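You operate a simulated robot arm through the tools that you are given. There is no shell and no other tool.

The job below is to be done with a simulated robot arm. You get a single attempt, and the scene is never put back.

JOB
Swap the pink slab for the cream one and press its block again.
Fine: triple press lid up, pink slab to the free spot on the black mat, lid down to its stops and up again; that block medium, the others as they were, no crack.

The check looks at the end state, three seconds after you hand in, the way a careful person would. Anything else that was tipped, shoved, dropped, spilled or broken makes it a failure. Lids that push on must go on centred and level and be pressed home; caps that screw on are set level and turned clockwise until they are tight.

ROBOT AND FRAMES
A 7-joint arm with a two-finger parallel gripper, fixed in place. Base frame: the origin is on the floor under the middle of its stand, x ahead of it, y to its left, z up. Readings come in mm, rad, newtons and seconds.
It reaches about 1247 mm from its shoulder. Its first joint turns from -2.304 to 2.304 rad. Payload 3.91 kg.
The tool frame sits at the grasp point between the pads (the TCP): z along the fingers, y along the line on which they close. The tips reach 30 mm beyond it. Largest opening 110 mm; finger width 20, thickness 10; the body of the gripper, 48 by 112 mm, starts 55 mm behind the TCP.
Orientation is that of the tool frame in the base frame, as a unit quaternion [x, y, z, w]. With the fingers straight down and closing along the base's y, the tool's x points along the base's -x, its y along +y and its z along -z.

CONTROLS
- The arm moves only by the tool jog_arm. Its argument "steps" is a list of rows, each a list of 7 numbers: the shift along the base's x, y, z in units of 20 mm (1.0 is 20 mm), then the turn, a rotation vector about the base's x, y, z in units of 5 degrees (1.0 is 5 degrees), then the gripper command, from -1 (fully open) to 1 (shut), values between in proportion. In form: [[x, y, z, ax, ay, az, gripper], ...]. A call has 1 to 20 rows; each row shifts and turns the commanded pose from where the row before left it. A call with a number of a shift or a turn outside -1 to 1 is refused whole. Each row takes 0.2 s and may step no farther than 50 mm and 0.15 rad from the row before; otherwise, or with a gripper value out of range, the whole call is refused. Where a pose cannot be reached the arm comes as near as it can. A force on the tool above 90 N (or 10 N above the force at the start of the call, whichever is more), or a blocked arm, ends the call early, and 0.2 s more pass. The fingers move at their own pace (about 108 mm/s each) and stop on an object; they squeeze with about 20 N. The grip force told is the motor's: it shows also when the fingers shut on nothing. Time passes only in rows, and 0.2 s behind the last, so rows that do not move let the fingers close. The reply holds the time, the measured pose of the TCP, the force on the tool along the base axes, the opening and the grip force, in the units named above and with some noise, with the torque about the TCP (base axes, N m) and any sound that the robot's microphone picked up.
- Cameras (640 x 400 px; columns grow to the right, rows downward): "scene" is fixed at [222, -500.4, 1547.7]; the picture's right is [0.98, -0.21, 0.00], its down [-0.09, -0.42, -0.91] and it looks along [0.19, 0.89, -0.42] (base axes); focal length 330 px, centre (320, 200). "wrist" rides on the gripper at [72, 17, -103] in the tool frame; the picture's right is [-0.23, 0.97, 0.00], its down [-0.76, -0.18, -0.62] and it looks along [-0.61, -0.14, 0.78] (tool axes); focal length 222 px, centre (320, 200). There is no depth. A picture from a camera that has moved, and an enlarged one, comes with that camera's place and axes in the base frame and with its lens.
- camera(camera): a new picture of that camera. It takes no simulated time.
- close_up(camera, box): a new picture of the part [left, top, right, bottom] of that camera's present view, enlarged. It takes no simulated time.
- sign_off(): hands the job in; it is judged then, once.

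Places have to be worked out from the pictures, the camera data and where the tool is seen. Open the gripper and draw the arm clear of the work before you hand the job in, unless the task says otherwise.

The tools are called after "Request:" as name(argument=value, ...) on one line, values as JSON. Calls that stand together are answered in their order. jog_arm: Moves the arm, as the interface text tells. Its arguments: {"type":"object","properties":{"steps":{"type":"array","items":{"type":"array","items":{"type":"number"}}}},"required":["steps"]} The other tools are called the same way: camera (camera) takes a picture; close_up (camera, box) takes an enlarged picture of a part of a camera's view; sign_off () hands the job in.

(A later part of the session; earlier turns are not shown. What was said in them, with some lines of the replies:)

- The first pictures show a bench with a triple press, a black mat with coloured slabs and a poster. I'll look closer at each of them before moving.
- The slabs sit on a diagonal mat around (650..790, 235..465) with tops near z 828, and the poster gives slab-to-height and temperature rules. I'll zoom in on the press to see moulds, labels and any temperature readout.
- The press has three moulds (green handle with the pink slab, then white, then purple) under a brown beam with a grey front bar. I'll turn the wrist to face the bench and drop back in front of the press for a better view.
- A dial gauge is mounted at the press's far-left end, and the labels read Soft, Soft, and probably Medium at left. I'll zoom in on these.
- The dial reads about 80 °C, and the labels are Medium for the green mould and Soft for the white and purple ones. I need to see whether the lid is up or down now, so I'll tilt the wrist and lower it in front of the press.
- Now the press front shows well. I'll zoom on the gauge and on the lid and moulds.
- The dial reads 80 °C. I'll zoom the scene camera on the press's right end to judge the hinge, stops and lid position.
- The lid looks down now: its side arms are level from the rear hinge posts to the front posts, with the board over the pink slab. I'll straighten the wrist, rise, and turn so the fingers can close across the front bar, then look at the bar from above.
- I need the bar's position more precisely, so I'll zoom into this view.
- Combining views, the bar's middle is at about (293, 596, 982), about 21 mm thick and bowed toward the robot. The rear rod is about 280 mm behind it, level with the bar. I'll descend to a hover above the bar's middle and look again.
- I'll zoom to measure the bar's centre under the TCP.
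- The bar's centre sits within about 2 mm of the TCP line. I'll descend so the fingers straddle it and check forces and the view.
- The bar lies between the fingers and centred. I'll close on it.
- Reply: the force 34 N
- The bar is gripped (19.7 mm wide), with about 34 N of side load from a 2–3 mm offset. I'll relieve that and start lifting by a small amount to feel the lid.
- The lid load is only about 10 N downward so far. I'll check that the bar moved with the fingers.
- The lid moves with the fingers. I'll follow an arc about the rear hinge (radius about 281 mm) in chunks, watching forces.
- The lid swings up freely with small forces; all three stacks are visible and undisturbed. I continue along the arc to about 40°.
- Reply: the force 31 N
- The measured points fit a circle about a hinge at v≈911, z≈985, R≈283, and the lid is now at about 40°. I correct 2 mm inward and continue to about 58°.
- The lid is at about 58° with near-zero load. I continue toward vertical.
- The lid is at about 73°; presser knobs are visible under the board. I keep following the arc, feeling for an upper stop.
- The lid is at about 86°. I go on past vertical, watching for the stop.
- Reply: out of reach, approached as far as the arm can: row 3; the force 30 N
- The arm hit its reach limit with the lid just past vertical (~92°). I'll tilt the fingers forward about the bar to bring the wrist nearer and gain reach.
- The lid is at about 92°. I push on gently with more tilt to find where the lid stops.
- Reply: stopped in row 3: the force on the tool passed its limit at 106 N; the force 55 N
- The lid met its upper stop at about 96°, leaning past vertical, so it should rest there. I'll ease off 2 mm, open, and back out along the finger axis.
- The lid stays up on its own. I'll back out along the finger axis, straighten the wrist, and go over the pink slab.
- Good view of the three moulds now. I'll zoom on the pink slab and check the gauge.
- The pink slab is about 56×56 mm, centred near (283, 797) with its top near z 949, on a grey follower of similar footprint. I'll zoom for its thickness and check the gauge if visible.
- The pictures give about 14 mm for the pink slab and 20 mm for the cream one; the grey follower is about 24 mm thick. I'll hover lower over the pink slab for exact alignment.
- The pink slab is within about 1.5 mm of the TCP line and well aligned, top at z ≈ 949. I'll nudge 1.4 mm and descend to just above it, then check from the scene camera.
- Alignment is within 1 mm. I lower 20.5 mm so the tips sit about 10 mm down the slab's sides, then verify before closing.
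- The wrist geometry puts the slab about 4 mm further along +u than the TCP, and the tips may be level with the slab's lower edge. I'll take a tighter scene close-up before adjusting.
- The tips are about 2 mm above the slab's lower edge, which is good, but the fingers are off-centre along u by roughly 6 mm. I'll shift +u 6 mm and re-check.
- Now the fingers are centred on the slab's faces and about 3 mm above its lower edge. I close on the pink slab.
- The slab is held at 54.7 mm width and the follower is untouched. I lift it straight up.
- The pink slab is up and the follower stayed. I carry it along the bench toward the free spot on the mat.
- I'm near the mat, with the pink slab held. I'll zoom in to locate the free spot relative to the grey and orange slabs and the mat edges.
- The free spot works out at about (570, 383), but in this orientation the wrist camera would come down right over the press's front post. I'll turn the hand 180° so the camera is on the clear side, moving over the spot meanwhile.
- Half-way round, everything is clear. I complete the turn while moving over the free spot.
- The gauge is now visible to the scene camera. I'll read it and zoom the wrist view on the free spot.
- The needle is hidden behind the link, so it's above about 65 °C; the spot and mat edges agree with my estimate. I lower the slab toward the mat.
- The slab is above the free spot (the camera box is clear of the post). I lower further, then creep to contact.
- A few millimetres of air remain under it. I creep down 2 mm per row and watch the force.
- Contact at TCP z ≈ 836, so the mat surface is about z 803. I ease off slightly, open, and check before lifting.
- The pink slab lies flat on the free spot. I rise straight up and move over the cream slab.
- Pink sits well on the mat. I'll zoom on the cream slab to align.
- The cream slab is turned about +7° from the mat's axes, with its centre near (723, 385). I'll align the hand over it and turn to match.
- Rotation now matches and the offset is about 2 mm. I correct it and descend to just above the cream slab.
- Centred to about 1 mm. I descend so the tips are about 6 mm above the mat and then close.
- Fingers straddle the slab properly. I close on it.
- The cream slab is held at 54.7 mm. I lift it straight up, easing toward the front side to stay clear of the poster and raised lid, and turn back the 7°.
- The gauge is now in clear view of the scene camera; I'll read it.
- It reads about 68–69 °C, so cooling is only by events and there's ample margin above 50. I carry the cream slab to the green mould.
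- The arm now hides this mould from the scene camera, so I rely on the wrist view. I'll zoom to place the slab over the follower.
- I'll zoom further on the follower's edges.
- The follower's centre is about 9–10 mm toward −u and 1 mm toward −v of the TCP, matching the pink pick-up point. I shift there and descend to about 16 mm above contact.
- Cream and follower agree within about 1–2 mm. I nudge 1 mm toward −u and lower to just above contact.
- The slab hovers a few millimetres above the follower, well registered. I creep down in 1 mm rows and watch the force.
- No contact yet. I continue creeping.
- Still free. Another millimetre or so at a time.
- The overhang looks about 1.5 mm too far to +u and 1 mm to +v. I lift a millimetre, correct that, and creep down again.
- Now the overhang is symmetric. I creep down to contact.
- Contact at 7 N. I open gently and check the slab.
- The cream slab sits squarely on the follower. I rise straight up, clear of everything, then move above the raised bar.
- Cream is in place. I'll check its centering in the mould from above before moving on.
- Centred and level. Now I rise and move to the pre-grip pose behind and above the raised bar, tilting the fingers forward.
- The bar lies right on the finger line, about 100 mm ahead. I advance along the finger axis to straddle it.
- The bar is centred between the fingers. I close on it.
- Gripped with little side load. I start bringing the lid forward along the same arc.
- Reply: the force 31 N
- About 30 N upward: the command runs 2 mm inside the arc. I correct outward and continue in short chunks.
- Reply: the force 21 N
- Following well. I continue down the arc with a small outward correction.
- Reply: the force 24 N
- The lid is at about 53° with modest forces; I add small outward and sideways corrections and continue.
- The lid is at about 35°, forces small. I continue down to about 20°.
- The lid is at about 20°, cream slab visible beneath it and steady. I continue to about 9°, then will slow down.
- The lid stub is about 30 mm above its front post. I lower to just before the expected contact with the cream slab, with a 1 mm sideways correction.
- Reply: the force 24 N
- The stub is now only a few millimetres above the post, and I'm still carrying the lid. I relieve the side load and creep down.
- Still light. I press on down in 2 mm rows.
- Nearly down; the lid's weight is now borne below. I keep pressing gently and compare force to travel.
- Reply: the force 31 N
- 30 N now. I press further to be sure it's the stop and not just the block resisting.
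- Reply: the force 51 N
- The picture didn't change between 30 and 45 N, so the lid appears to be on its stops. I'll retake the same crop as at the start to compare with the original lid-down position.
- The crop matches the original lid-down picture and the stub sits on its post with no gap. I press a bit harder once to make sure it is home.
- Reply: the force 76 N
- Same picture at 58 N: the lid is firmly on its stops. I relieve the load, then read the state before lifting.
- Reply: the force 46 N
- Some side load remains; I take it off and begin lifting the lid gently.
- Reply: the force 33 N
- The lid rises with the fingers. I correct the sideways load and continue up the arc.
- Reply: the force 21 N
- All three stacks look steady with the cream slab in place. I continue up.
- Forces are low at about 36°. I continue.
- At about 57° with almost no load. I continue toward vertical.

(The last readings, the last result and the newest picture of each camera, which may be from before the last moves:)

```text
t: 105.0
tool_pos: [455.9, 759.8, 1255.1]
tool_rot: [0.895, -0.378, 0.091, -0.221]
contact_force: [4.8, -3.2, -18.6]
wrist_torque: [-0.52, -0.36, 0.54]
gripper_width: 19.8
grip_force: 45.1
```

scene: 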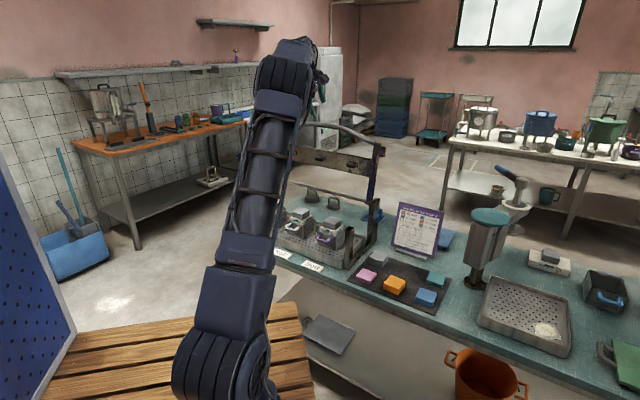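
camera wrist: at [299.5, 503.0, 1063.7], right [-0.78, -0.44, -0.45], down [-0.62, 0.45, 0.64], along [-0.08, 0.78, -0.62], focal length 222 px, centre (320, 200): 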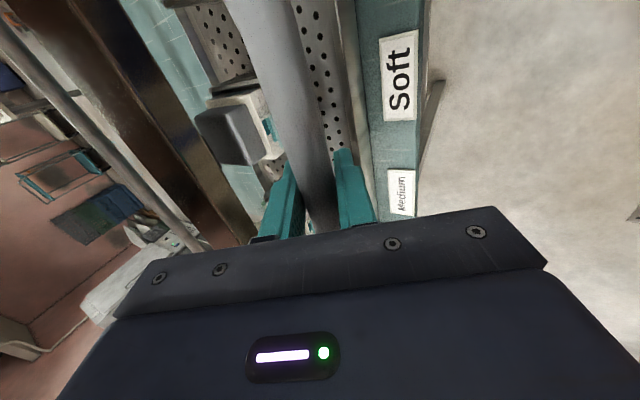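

At about 79°. I bring it past vertical, slowing before the upper stop.

Request:
jog_arm(steps=[[0.5175, 0.513, 0.075, 0, 0, 0, 1], [0.5215, 0.517, 0.089, 0, 0, 0, 1], [0.524, 0.52, 0.05, 0, 0, 0, 1], [0.525, 0.521, 0.01, 0, 0, 0, 1], [0.525, 0.521, -0.027, 0, 0, 0, 1]])

```text
t: 106.2
tool_pos: [508.1, 812.1, 1255.7]
tool_rot: [0.895, -0.378, 0.091, -0.22]
contact_force: [3.3, -9.2, -32.3]
wrist_torque: [-0.25, -0.03, 0.61]
gripper_width: 19.5
grip_force: 44.9
```

About 94°. I correct the height by 2 mm and ease it to the stop.

Request:
jog_arm(steps=[[0.1, 0.1, -0.1, 0, 0, 0, 1], [0.13, 0.13, -0.02, 0, 0, 0, 1], [0, 0, 0, 0, 0, 0, 1]])

```text
t: 107.0
tool_pos: [509.7, 816.6, 1256.7]
tool_rot: [0.894, -0.378, 0.09, -0.222]
contact_force: [1.0, -4.9, -24.3]
wrist_torque: [-0.53, -0.35, 0.42]
gripper_width: 19.8
grip_force: 44.7
```

Request:
jog_arm(steps=[[0.12, 0.12, -0.06, 0, 0, 0, 1], [0.1, 0.1, -0.02, 0, 0, 0, 1], [0, 0, 0, 0, 0, 0, 1]])

Request:
close_up(camera="scene", box=[220, 100, 400, 280])

```text
t: 107.8
tool_pos: [516.0, 821.6, 1255.8]
tool_rot: [0.895, -0.377, 0.09, -0.222]
contact_force: [-0.9, -0.8, -18.6]
wrist_torque: [-0.13, -0.03, 0.65]
gripper_width: 19.6
grip_force: 44.9
```

```text
2.22 times, centred on (310, 190) of scene
camera zoom: at [222.0, -500.4, 1547.7], right [0.98, -0.21, 0.0], down [-0.09, -0.42, -0.91], along [0.19, 0.89, -0.42], focal length 733 px, centre (342, 222)
```

zoom: 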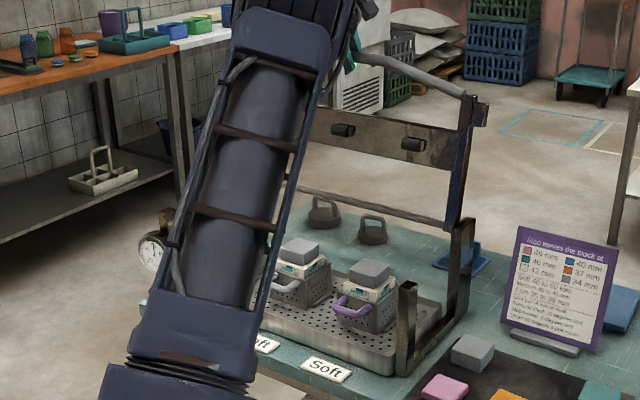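

No stop yet. A little further until I feel it.

Request:
jog_arm(steps=[[0.1, 0.1, -0.06, 0, 0, 0, 1], [0.08, 0.08, -0.02, 0, 0, 0, 1], [0, 0, 0, 0, 0, 0, 1]])

```text
t: 108.6
tool_pos: [516.6, 821.7, 1256.1]
tool_rot: [0.895, -0.376, 0.09, -0.221]
contact_force: [-43.1, -70.4, -22.3]
wrist_torque: [-0.91, 0.57, 0.56]
gripper_width: 19.7
grip_force: 44.9
```

That's the upper stop. I back off a few millimetres, open, and check that the lid stays.

Request:
jog_arm(steps=[[-0.12, -0.14, -0.04, 0, 0, 0, 1], [0, 0, 0, 0, 0, 0, 0.5], [0, 0, 0, 0, 0, 0, 0.1], [0, 0, 0, 0, 0, 0, -0.1]])

Request:
close_up(camera="scene", box=[220, 100, 400, 280])

Request:
camera(camera="wrist")

```text
t: 109.6
tool_pos: [517.4, 821.5, 1254.2]
tool_rot: [0.895, -0.378, 0.09, -0.222]
contact_force: [-0.1, -0.4, 0.4]
wrist_torque: [0.02, -0.05, 0.04]
gripper_width: 60.6
grip_force: 0.1
```

```text
2.22 times, centred on (310, 190) of scene
camera zoom: at [222.0, -500.4, 1547.7], right [0.98, -0.21, 0.0], down [-0.09, -0.42, -0.91], along [0.19, 0.89, -0.42], focal length 733 px, centre (342, 222)
```

zoom: 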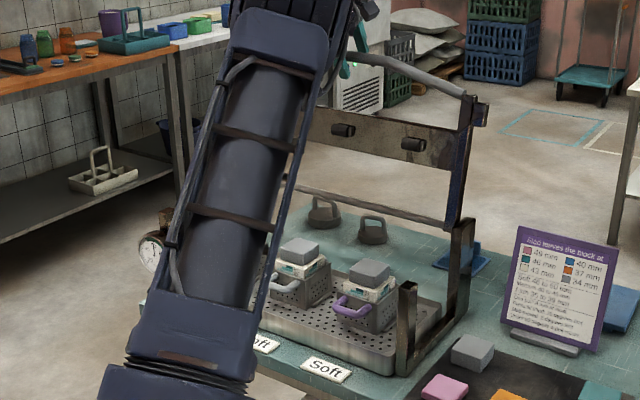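

```text
taken
camera wrist: at [522.5, 723.6, 1337.8], right [-0.78, -0.44, -0.45], down [-0.63, 0.45, 0.64], along [-0.08, 0.78, -0.62], focal length 222 px, centre (320, 200)
```

wrist: 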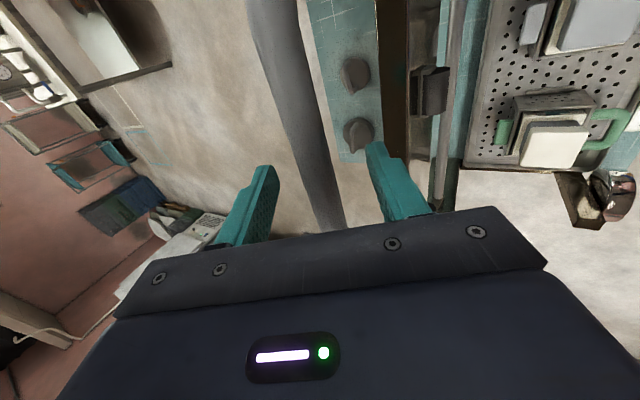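

The lid stays up, leaning on its stop. I withdraw along the finger axis.

Request:
jog_arm(steps=[[-0.335, -0.33, 0.87, 0, 0, 0, -0.2], [-0.335, -0.33, 0.87, 0, 0, 0, -0.2], [-0.335, -0.33, 0.87, 0, 0, 0, -0.2], [-0.335, -0.33, 0.87, 0, 0, 0, -0.3], [-0.335, -0.33, 0.87, 0, 0, 0, -0.5], [-0.335, -0.33, 0.87, 0, 0, 0, -1]])

Request:
camera(camera="wrist")

Request:
close_up(camera="scene", box=[220, 190, 250, 225])

```text
t: 111.0
tool_pos: [475.9, 781.4, 1357.1]
tool_rot: [0.895, -0.377, 0.091, -0.221]
contact_force: [0.6, 0.4, 0.1]
wrist_torque: [0.02, -0.01, -0.01]
gripper_width: 110.2
grip_force: 0.1
```

```text
taken
camera wrist: at [482.5, 683.5, 1441.1], right [-0.78, -0.44, -0.45], down [-0.62, 0.45, 0.64], along [-0.08, 0.78, -0.62], focal length 222 px, centre (320, 200)
```

wrist: 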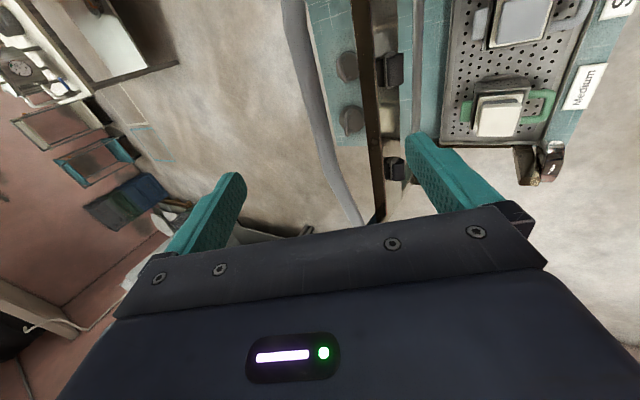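

```text
11.43 times, centred on (235, 208) of scene
camera zoom: at [222.0, -500.4, 1547.7], right [0.98, -0.21, 0.0], down [-0.09, -0.42, -0.91], along [0.19, 0.89, -0.42], focal length 3768 px, centre (1291, 114)
```

zoom: 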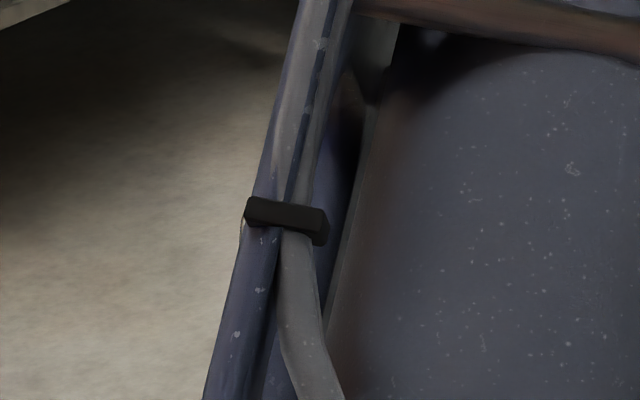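

I draw the arm back from the press while straightening the wrist, then inspect everything.

Request:
jog_arm(steps=[[-0.5, -0.5, 0.3, -0.65, 0.663, 0, -1], [-0.6, -0.6, 0.3, -0.65, 0.663, 0, -1], [-0.6, -0.6, 0.2, -0.65, 0.663, 0, -1], [-0.6, -0.6, 0, -0.65, 0.663, 0, -1], [-0.6, -0.6, 0, -0.65, 0.663, 0, -1], [-0.4, -0.8, 0, -0.65, 0.663, 0, -1], [-0.1, -0.95, 0, 0, 0, 0, -1], [0, -0.95, 0, 0, 0, 0, -1], [0.2, -0.95, 0, 0, 0, 0, -1], [0.4, -0.9, 0, 0, 0, 0, -1], [0.5, -0.85, 0, 0, 0, 0, -1], [0.5, -0.85, 0, 0, 0, 0, -1], [0.5, -0.85, 0, 0, 0, 0, -1], [0.5, -0.85, 0, 0, 0, 0, -1], [0.5, -0.85, 0, 0, 0, 0, -1], [0.5, -0.85, 0, 0, 0, 0, -1]])

Request:
camera(camera="scene")

Request:
camera(camera="wrist")

```text
t: 114.4
tool_pos: [478.0, 530.2, 1374.9]
tool_rot: [0.921, -0.39, -0.002, 0.0]
contact_force: [-0.4, -0.3, 0.2]
wrist_torque: [0.0, -0.02, 0.04]
gripper_width: 110.1
grip_force: 0.0
```

```text
taken
```

scene: 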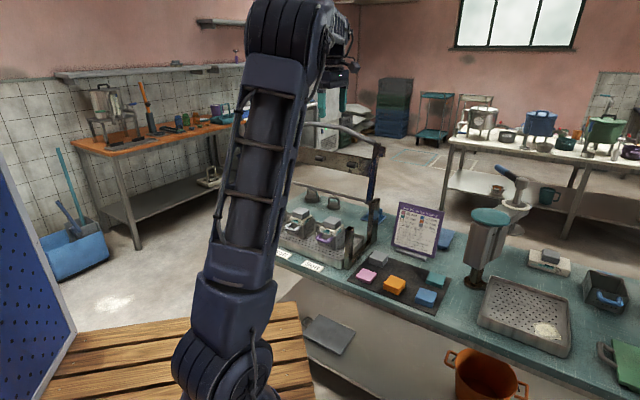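

```text
taken
camera wrist: at [518.0, 465.4, 1478.1], right [-0.86, -0.52, 0.0], down [-0.4, 0.67, 0.63], along [-0.33, 0.53, -0.78], focal length 222 px, centre (320, 200)
```

wrist: 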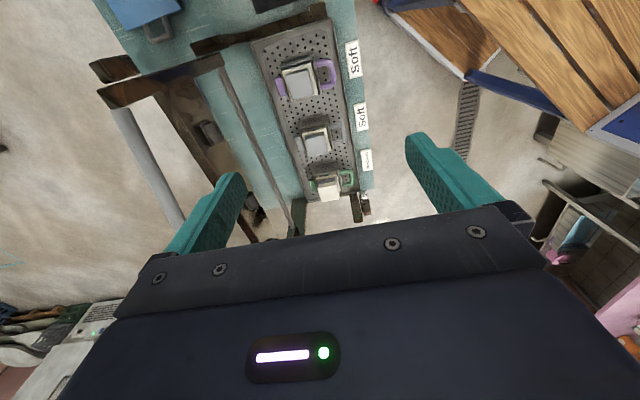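

I'll zoom on the moulds from here.

Request:
close_up(camera="wrist", box=[280, 120, 390, 210])

Request:
close_up(camera="scene", box=[330, 225, 460, 325])

Request:
close_up(camera="scene", box=[270, 110, 390, 280])

```text
4.44 times, centred on (335, 165) of wrist
camera zoom: at [518.0, 465.4, 1478.1], right [-0.86, -0.52, 0.0], down [-0.4, 0.67, 0.63], along [-0.33, 0.53, -0.78], focal length 987 px, centre (253, 356)
```

zoom: 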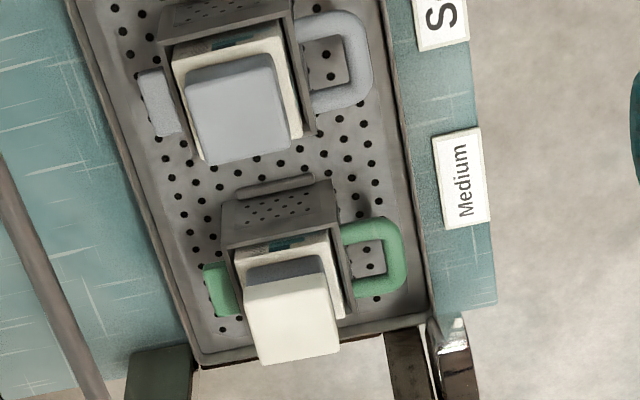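

```text
4.00 times, centred on (395, 275) of scene
camera zoom: at [222.0, -500.4, 1547.7], right [0.98, -0.21, 0.0], down [-0.09, -0.42, -0.91], along [0.19, 0.89, -0.42], focal length 1319 px, centre (20, -100)
```

zoom: 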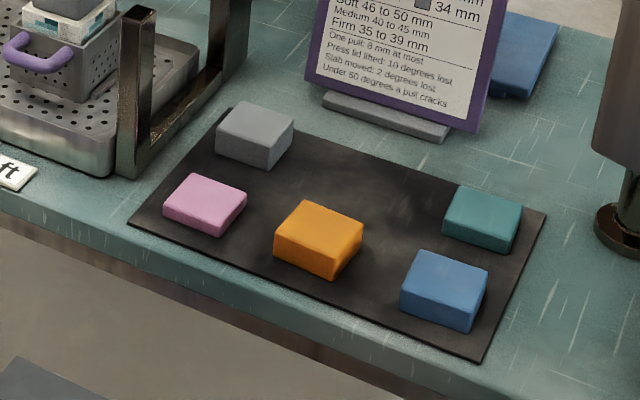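

```text
2.35 times, centred on (330, 195) of scene
camera zoom: at [222.0, -500.4, 1547.7], right [0.98, -0.21, 0.0], down [-0.09, -0.42, -0.91], along [0.19, 0.89, -0.42], focal length 776 px, centre (296, 212)
```

zoom: 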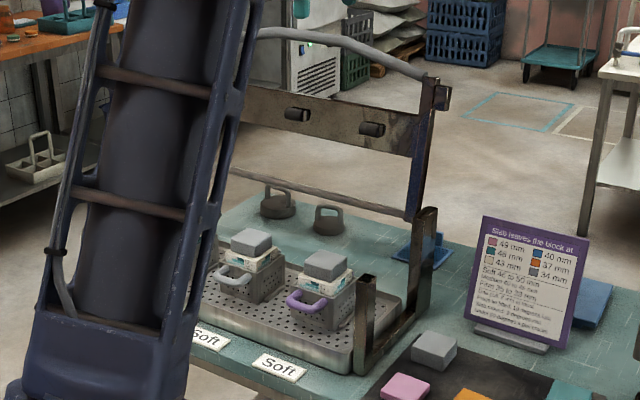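

Mat and stacks look right. To verify the green mould's block, I'll move the arm aside to where the scene camera could see it before.

Request:
jog_arm(steps=[[-0.77, -0.083, -0.2, 0, 0, -1, -1], [-0.77, -0.083, -0.2, 0, 0, -1, -1], [-0.77, -0.083, -0.2, 0, 0, -1, -1], [-0.77, -0.083, -0.2, 0, 0, -1, -1], [-0.77, -0.083, -0.2, 0, 0, -1, -1], [-0.77, -0.083, -0.2, 0, 0, -1, -1], [-0.77, -0.083, -0.2, 0, 0, -1, -1], [-0.77, -0.083, -0.2, 0, 0, -1, -1], [-0.77, -0.083, -0.2, 0, 0, -1, -1], [-0.77, -0.083, -0.2, 0, 0, -1, -1], [-0.77, -0.083, -0.2, 0, 0, -1, -1], [-0.77, -0.083, -0.2, 0, 0, -1, -1], [-0.77, -0.083, -0.2, 0, 0, -1, -1], [-0.77, -0.083, -0.2, 0, 0, -1, -1], [-0.77, -0.083, -0.2, 0, 0, -1, -1], [-0.77, -0.083, -0.2, 0, 0, -1, -1], [-0.77, -0.083, -0.2, 0, 0, -1, -1], [-0.77, -0.083, -0.2, 0, 0, -1, -1]])

Request:
camera(camera="scene")

Request:
camera(camera="wrist")

```text
t: 118.2
tool_pos: [203.7, 501.4, 1302.5]
tool_rot: [-0.375, 0.927, 0.002, 0.0]
contact_force: [-0.2, 0.1, -0.1]
wrist_torque: [0.01, 0.02, -0.04]
gripper_width: 110.0
grip_force: 0.1
```

```text
taken
```

scene: 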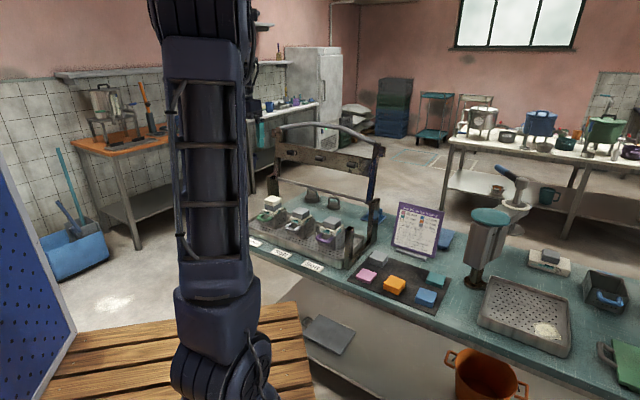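

```text
taken
camera wrist: at [139.2, 460.5, 1406.4], right [-0.52, 0.86, 0.0], down [0.67, 0.4, 0.63], along [0.53, 0.32, -0.78], focal length 222 px, centre (320, 200)
```

wrist: 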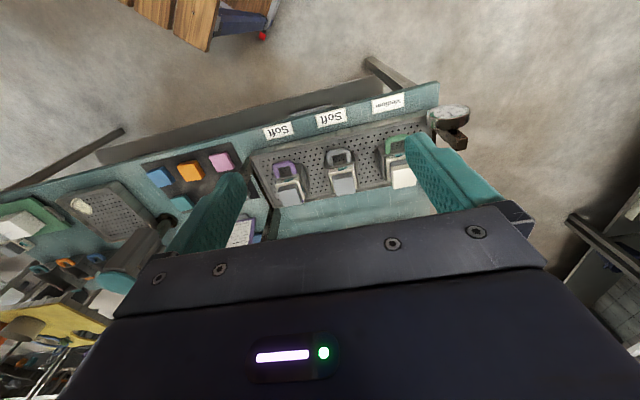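

The scene camera sees the green mould now. I'll zoom in to compare the block heights, and read the gauge with the wrist camera.

Request:
close_up(camera="scene", box=[255, 185, 305, 235])

Request:
close_up(camera="scene", box=[285, 195, 350, 255])

Request:
close_up(camera="wrist", box=[420, 95, 480, 150])

```text
8.00 times, centred on (280, 210) of scene
camera zoom: at [222.0, -500.4, 1547.7], right [0.98, -0.21, 0.0], down [-0.09, -0.42, -0.91], along [0.19, 0.89, -0.42], focal length 2638 px, centre (640, 120)
```

zoom: 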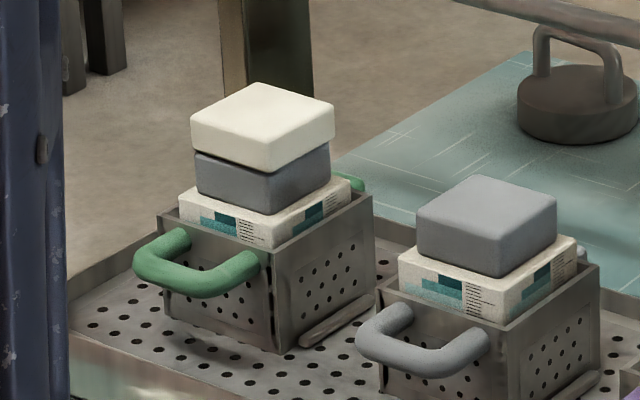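

```text
6.67 times, centred on (318, 225) of scene
camera zoom: at [222.0, -500.4, 1547.7], right [0.98, -0.21, 0.0], down [-0.09, -0.42, -0.91], along [0.19, 0.89, -0.42], focal length 2198 px, centre (337, 33)
```

zoom: 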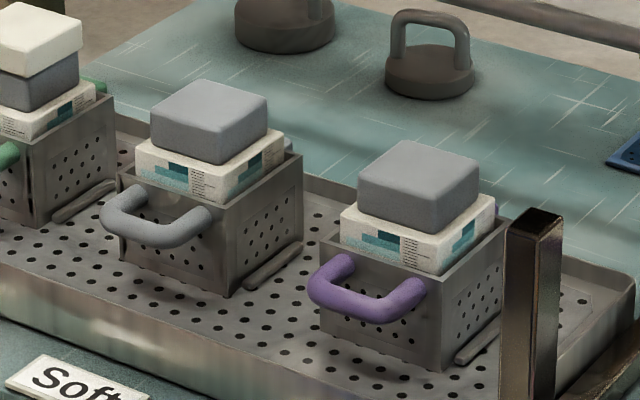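

```text
7.27 times, centred on (450, 122) of wrist
camera zoom: at [139.2, 460.5, 1406.4], right [-0.52, 0.86, 0.0], down [0.67, 0.4, 0.63], along [0.53, 0.32, -0.78], focal length 1615 px, centre (-626, 764)
```

zoom: 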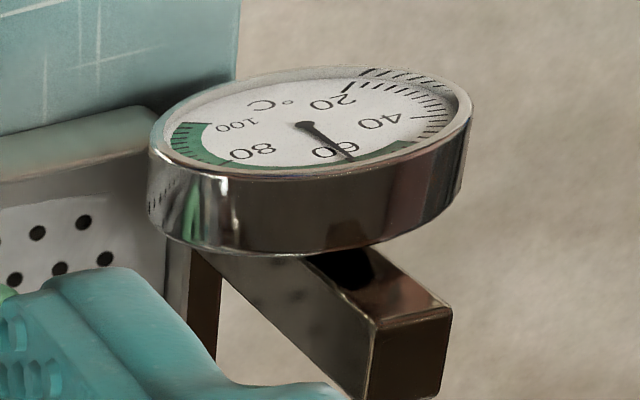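

The gauge reads about 56 °C. The green mould's block sits lower than before, with no crack visible, and the other two stacks look unchanged. The lid is up on its stop, pink is on the free spot, and the gripper is open and clear, so I hand the job in.

Request:
sign_off()

```text
The job is handed in.
```

I swapped the pink slab for the cream one and pressed the green mould's block again. The job is handed in, but no check result has come back yet.

- **Lid:** I raised it, then lowered it with the cream slab in place. It sat on its front posts and did not move further under up to 58 N. It is now up again, leaning past vertical on its upper stop.
- **Pink slab:** it lies flat on the free spot of the black mat, next to the grey and orange slabs.
- **Green mould's block:** it sits visibly lower than before, by about 6 mm judged from the pictures. That fits the 43 mm the poster gives for the cream slab, which is medium. I saw no crack.
- **Temperature:** the dial should have stood at about 66 °C when I pressed. It read about 68–69 °C before the cream slab went in and about 56 °C after the last lift, so the press was well above the 50 °C limit.
- **Other blocks:** the white and purple stacks look unchanged.

The cream slab is still on the green mould's block. The gripper is open and the arm is clear of the bench.
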